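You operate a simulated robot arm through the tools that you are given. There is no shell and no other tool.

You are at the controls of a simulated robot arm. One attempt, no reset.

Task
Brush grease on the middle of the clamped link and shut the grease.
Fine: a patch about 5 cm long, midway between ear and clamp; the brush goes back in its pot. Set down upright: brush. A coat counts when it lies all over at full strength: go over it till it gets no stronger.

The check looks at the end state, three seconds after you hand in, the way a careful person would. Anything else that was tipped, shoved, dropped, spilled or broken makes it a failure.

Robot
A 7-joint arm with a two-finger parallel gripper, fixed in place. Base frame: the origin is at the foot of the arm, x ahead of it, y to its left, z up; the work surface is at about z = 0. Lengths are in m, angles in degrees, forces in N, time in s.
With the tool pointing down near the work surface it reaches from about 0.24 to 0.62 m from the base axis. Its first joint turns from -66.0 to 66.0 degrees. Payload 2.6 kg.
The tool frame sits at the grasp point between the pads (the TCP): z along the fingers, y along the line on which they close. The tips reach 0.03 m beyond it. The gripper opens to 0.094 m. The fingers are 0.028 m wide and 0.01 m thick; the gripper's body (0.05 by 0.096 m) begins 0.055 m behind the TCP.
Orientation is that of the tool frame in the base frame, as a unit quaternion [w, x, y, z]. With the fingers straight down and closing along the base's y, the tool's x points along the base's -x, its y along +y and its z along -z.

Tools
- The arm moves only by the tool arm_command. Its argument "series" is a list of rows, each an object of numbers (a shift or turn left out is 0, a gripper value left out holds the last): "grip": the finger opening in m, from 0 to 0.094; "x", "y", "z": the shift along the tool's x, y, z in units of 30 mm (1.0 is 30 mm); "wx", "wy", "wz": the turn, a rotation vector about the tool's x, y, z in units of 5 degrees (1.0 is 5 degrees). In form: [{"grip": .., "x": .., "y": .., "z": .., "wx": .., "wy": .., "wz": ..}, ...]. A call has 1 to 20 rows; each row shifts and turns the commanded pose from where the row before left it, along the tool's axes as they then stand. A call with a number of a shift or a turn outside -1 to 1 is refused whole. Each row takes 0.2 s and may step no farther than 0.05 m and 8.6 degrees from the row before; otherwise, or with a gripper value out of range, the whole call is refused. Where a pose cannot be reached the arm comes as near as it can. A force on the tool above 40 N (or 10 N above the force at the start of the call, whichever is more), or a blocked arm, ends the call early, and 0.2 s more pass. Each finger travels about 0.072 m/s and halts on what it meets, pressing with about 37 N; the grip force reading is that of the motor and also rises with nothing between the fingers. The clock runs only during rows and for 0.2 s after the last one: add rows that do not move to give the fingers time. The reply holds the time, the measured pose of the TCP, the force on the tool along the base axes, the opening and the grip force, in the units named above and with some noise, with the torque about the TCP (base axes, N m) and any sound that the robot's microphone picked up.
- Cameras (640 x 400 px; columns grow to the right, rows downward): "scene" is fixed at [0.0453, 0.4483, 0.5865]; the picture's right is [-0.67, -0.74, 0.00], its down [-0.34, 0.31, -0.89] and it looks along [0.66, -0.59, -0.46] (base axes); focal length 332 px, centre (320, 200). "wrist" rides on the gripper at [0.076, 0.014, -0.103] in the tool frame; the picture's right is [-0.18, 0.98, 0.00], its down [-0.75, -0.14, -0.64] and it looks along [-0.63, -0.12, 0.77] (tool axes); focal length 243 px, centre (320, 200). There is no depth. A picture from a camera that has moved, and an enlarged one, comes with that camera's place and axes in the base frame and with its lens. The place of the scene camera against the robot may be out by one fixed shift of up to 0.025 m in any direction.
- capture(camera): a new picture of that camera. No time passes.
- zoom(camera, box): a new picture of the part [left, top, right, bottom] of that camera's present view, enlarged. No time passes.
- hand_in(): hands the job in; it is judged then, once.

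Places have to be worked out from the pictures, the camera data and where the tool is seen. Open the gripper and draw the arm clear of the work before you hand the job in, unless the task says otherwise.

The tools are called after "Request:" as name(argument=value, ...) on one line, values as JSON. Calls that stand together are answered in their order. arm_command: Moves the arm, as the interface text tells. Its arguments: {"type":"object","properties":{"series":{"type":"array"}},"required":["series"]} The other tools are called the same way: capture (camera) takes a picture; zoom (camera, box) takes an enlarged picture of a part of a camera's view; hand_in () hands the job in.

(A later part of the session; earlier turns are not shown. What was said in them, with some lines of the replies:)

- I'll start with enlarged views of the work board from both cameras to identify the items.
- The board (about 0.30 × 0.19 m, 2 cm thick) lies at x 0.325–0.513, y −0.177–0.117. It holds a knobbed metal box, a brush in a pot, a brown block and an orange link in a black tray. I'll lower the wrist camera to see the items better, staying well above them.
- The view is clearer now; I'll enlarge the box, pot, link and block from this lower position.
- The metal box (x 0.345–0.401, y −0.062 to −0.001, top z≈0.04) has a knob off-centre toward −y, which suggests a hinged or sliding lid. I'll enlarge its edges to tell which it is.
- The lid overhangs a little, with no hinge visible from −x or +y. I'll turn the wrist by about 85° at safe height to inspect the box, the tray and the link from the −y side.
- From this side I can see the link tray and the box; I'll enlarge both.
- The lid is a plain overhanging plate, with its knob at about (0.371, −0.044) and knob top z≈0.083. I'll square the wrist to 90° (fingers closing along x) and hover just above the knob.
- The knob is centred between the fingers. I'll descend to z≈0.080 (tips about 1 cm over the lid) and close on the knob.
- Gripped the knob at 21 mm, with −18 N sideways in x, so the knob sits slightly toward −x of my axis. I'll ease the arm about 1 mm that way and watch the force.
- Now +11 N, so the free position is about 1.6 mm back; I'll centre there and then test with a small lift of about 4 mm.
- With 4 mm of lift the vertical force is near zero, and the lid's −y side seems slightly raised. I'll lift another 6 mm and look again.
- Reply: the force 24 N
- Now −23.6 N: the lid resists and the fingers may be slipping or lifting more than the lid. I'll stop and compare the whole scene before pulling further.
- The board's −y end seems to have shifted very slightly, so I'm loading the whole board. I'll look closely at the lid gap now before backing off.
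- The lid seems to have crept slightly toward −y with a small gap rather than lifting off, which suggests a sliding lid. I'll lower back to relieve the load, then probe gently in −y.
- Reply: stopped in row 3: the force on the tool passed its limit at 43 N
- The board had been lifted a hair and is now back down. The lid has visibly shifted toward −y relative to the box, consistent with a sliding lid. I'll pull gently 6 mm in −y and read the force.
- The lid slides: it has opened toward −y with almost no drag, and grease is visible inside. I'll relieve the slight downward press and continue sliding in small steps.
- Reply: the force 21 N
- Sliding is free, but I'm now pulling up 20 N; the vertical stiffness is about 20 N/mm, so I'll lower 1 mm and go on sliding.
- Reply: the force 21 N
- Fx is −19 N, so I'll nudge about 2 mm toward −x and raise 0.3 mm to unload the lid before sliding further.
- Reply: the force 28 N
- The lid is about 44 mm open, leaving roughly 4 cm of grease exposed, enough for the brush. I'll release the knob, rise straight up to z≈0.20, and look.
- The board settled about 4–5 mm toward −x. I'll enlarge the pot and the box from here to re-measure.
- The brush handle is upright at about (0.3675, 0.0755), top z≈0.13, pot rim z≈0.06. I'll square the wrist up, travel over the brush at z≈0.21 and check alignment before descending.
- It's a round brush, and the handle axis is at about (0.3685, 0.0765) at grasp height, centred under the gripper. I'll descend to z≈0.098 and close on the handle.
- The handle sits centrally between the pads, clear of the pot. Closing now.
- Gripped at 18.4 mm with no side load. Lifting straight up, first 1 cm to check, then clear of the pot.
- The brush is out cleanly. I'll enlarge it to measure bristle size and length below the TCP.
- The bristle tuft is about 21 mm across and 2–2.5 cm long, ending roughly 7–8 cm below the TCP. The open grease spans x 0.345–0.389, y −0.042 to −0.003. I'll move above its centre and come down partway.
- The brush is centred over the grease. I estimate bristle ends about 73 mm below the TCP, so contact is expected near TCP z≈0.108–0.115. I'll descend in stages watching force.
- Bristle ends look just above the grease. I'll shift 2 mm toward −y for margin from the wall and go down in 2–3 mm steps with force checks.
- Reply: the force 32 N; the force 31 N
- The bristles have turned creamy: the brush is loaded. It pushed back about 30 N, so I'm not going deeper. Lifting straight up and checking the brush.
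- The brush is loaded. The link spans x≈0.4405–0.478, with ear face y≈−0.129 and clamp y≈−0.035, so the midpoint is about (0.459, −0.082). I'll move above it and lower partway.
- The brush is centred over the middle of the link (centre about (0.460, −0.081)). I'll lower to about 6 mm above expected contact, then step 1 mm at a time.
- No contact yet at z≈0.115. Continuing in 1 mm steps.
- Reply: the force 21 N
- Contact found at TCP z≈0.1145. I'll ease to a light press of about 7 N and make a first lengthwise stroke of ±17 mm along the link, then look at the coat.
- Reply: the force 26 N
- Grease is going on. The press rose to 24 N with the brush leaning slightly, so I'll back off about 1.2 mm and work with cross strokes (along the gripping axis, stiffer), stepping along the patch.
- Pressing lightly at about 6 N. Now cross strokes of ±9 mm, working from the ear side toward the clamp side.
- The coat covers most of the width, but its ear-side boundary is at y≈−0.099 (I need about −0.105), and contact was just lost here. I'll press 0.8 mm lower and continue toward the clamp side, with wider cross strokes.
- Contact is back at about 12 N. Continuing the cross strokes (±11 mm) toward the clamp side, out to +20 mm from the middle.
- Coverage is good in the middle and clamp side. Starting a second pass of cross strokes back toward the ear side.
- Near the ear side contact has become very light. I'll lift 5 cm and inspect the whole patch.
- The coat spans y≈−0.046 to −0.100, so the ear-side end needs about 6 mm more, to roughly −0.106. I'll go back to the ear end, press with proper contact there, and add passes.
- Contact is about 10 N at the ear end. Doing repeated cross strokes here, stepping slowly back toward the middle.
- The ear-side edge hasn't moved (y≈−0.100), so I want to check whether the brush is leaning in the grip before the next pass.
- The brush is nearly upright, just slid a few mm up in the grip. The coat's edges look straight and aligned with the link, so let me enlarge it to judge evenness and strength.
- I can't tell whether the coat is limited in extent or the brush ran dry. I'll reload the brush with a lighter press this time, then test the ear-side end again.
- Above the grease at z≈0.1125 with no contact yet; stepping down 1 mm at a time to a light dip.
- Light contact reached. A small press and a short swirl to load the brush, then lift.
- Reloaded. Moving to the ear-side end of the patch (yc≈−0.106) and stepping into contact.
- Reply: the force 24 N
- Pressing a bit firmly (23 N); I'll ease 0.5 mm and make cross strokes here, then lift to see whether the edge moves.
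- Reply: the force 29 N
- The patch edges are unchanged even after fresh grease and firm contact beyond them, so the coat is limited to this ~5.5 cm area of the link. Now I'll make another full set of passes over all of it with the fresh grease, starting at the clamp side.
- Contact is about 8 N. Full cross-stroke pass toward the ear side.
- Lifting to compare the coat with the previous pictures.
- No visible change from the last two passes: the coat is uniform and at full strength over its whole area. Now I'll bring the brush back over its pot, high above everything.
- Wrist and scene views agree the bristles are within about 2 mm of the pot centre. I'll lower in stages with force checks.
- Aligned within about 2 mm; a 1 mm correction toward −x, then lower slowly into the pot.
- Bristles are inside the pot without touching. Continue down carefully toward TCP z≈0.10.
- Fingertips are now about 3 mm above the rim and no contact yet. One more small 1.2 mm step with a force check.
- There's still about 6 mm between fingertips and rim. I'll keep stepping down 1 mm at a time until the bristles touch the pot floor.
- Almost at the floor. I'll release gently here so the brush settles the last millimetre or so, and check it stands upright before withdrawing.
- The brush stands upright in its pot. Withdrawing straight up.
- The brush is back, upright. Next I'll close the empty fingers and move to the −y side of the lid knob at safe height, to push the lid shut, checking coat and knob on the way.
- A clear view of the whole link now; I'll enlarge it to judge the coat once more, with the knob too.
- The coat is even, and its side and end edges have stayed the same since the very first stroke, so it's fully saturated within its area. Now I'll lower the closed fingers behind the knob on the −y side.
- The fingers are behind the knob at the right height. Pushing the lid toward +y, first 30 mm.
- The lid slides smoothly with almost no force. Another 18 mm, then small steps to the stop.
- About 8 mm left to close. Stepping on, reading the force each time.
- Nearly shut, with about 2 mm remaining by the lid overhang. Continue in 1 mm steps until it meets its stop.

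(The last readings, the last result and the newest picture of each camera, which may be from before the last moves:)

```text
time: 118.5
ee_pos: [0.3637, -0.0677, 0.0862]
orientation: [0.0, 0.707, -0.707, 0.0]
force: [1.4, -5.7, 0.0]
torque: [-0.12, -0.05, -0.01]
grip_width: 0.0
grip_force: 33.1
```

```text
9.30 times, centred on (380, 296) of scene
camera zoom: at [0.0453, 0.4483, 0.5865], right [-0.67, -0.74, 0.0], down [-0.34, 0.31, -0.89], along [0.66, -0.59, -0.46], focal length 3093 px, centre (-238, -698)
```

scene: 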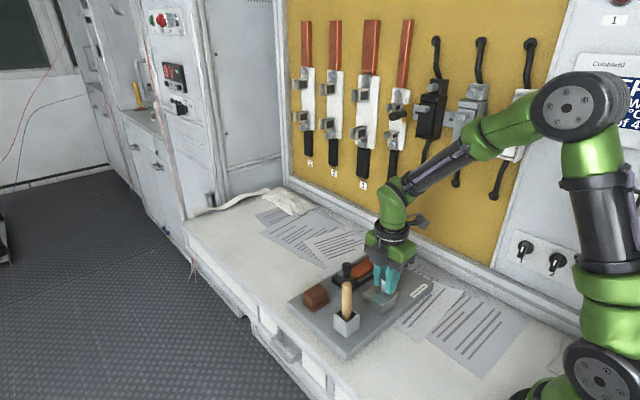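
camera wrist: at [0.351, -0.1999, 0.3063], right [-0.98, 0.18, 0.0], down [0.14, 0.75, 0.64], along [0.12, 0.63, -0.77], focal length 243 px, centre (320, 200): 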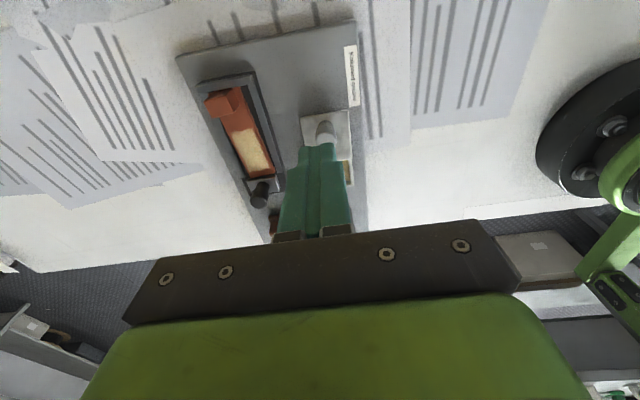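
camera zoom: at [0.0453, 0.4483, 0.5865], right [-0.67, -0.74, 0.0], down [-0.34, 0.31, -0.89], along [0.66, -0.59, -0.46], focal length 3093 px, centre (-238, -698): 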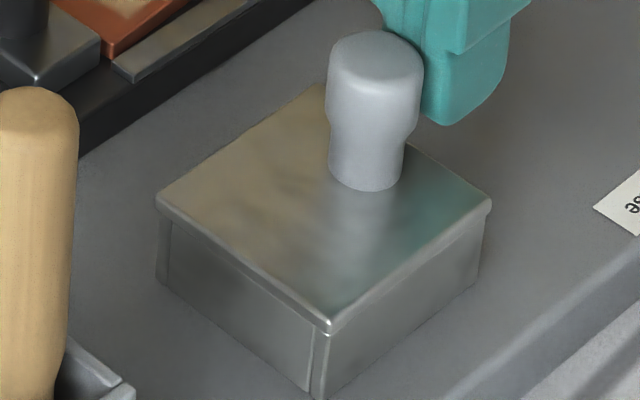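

The stop is reached (−5.7 N) and the lid sits exactly as at the start, fully shut. Backing away from the knob, then rising clear and opening the gripper.

Request:
arm_command(series=[{"x": 0.3}, {"x": 0.4}, {"z": -0.6}, {"z": -0.9}, {"z": -0.9}, {"z": -0.9}, {"z": -0.9, "grip": 0.04}, {"z": -0.9, "grip": 0.08}, {"y": 0.5, "z": -0.6, "grip": 0.09}, {"y": 0.8}, {"y": 0.8}, {}])

Request:
capture(camera="scene")

Request:
zoom(camera="scene", box=[280, 230, 440, 370])

Request:
capture(camera="wrist")

```text
time: 121.1
ee_pos: [0.3019, -0.0874, 0.258]
orientation: [-0.001, 0.708, -0.706, 0.0]
force: [0.0, 0.5, -0.1]
torque: [-0.03, -0.01, 0.01]
grip_width: 0.09
grip_force: 0.1
```

```text
taken
```

scene: 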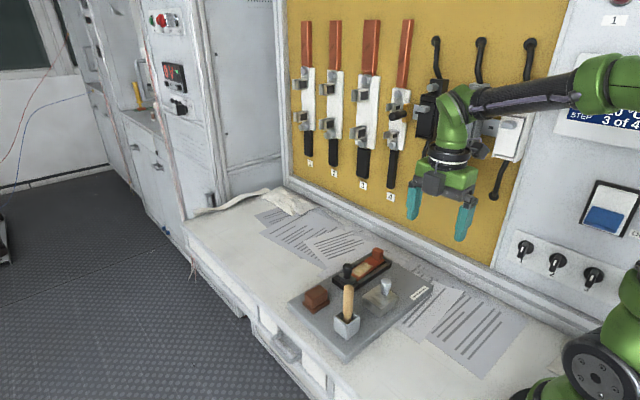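

```text
2.86 times, centred on (360, 300) of scene
camera zoom: at [0.0453, 0.4483, 0.5865], right [-0.67, -0.74, 0.0], down [-0.34, 0.31, -0.89], along [0.66, -0.59, -0.46], focal length 950 px, centre (206, -86)
```

zoom: 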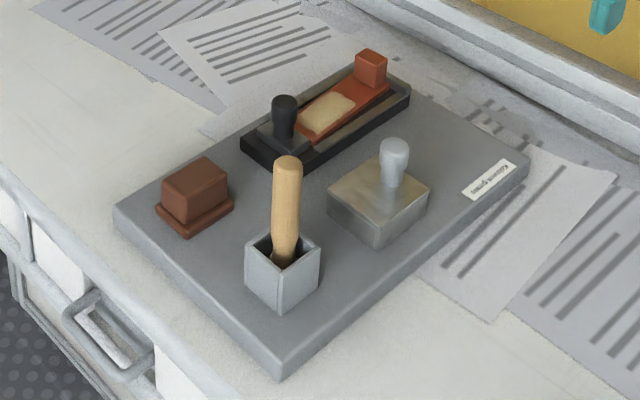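

```text
taken
camera wrist: at [0.2884, -0.1635, 0.3596], right [-0.98, 0.18, 0.0], down [0.14, 0.75, 0.64], along [0.12, 0.63, -0.77], focal length 243 px, centre (320, 200)
```

wrist: 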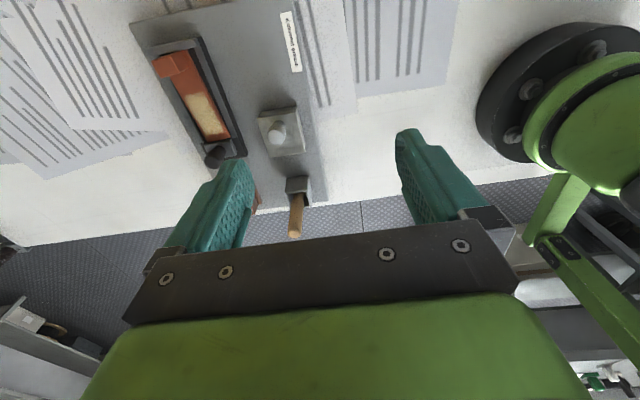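

Everything looks in place: lid shut, brush upright in its pot, coat on the link, arm clear. One last close look at the coat, lid and brush before handing in.

Request:
zoom(camera="wrist", box=[145, 35, 255, 165])

Request:
zoom(camera="scene", box=[340, 240, 410, 295])

Request:
zoom(camera="scene", box=[325, 265, 405, 335])

```text
3.08 times, centred on (200, 100) of wrist
camera zoom: at [0.2884, -0.1635, 0.3596], right [-0.98, 0.18, 0.0], down [0.14, 0.75, 0.64], along [0.12, 0.63, -0.77], focal length 746 px, centre (689, 508)
```

zoom: 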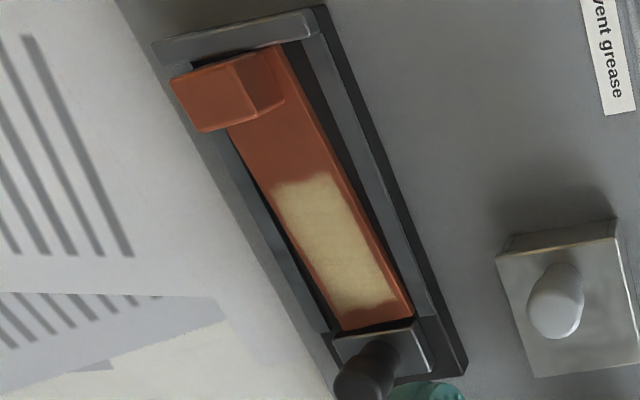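

```text
7.27 times, centred on (375, 268) of scene
camera zoom: at [0.0453, 0.4483, 0.5865], right [-0.67, -0.74, 0.0], down [-0.34, 0.31, -0.89], along [0.66, -0.59, -0.46], focal length 2418 px, centre (-80, -291)
```

zoom: 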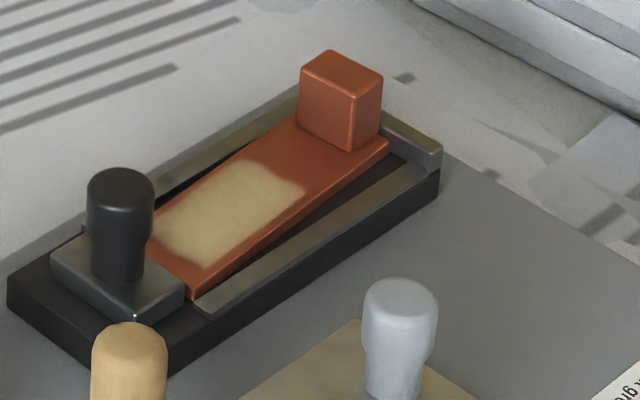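

```text
5.71 times, centred on (365, 300) of scene
camera zoom: at [0.0453, 0.4483, 0.5865], right [-0.67, -0.74, 0.0], down [-0.34, 0.31, -0.89], along [0.66, -0.59, -0.46], focal length 1900 px, centre (63, -371)
```

zoom: 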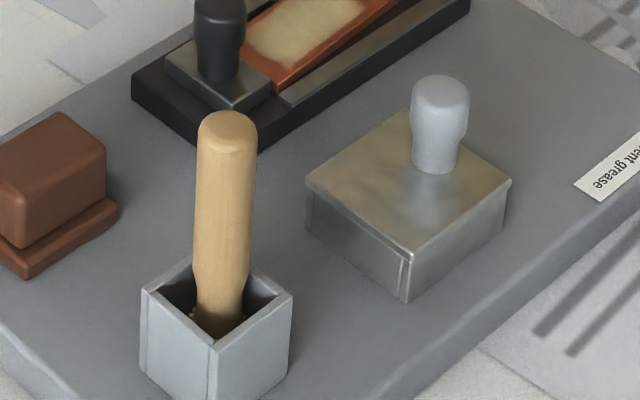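

The coat edge toward the clamp deserves one more check against the ear-side edge; I'll enlarge it strongly.

Request:
zoom(camera="wrist", box=[180, 85, 235, 145])

Request:
zoom(camera="scene", box=[350, 258, 380, 282])

```text
6.67 times, centred on (208, 115) of wrist
camera zoom: at [0.2884, -0.1635, 0.3596], right [-0.98, 0.18, 0.0], down [0.14, 0.75, 0.64], along [0.12, 0.63, -0.77], focal length 1618 px, centre (1070, 767)
```

zoom: 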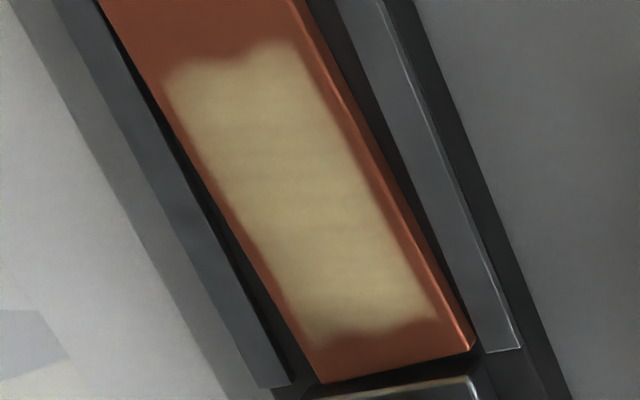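

```text
16.00 times, centred on (365, 270) of scene
camera zoom: at [0.0453, 0.4483, 0.5865], right [-0.67, -0.74, 0.0], down [-0.34, 0.31, -0.89], along [0.66, -0.59, -0.46], focal length 5320 px, centre (-400, -920)
```

zoom: 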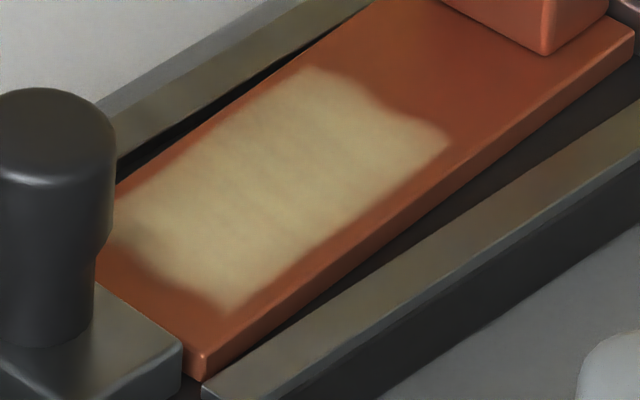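

The coat is even right up to both ends. The lid is shut, the brush stands in its pot, and the arm is clear with the gripper open. Handing in.

Request:
hand_in()

```text
The job is handed in.
```

I handed the job in. The link has its grease coat, the grease box is shut, and the brush is upright in its pot. The arm is clear with the gripper open.

- **Coat:** It is even, about 5.5 cm long, and looked no stronger after the last passes with fresh grease. It sits about 8 mm nearer the clamp than the midpoint between the ear and the clamp. Brushing about 1 cm further toward the ear, with firm contact and fresh grease, did not move that edge. It also leaves a few millimetres bare along each side of the link. I took this to be the whole area the link accepts, but it could count as off-centre.
- **Grease lid:** It turned out to be a sliding lid. I pushed it back to its stop, and it looks the same as at the start.
- **Board moved slightly:** Before I knew the lid slid, I tried lifting it, and that briefly lifted the board. The board came down about 3–5 mm from where it started, with everything on it still in place. I left it there.
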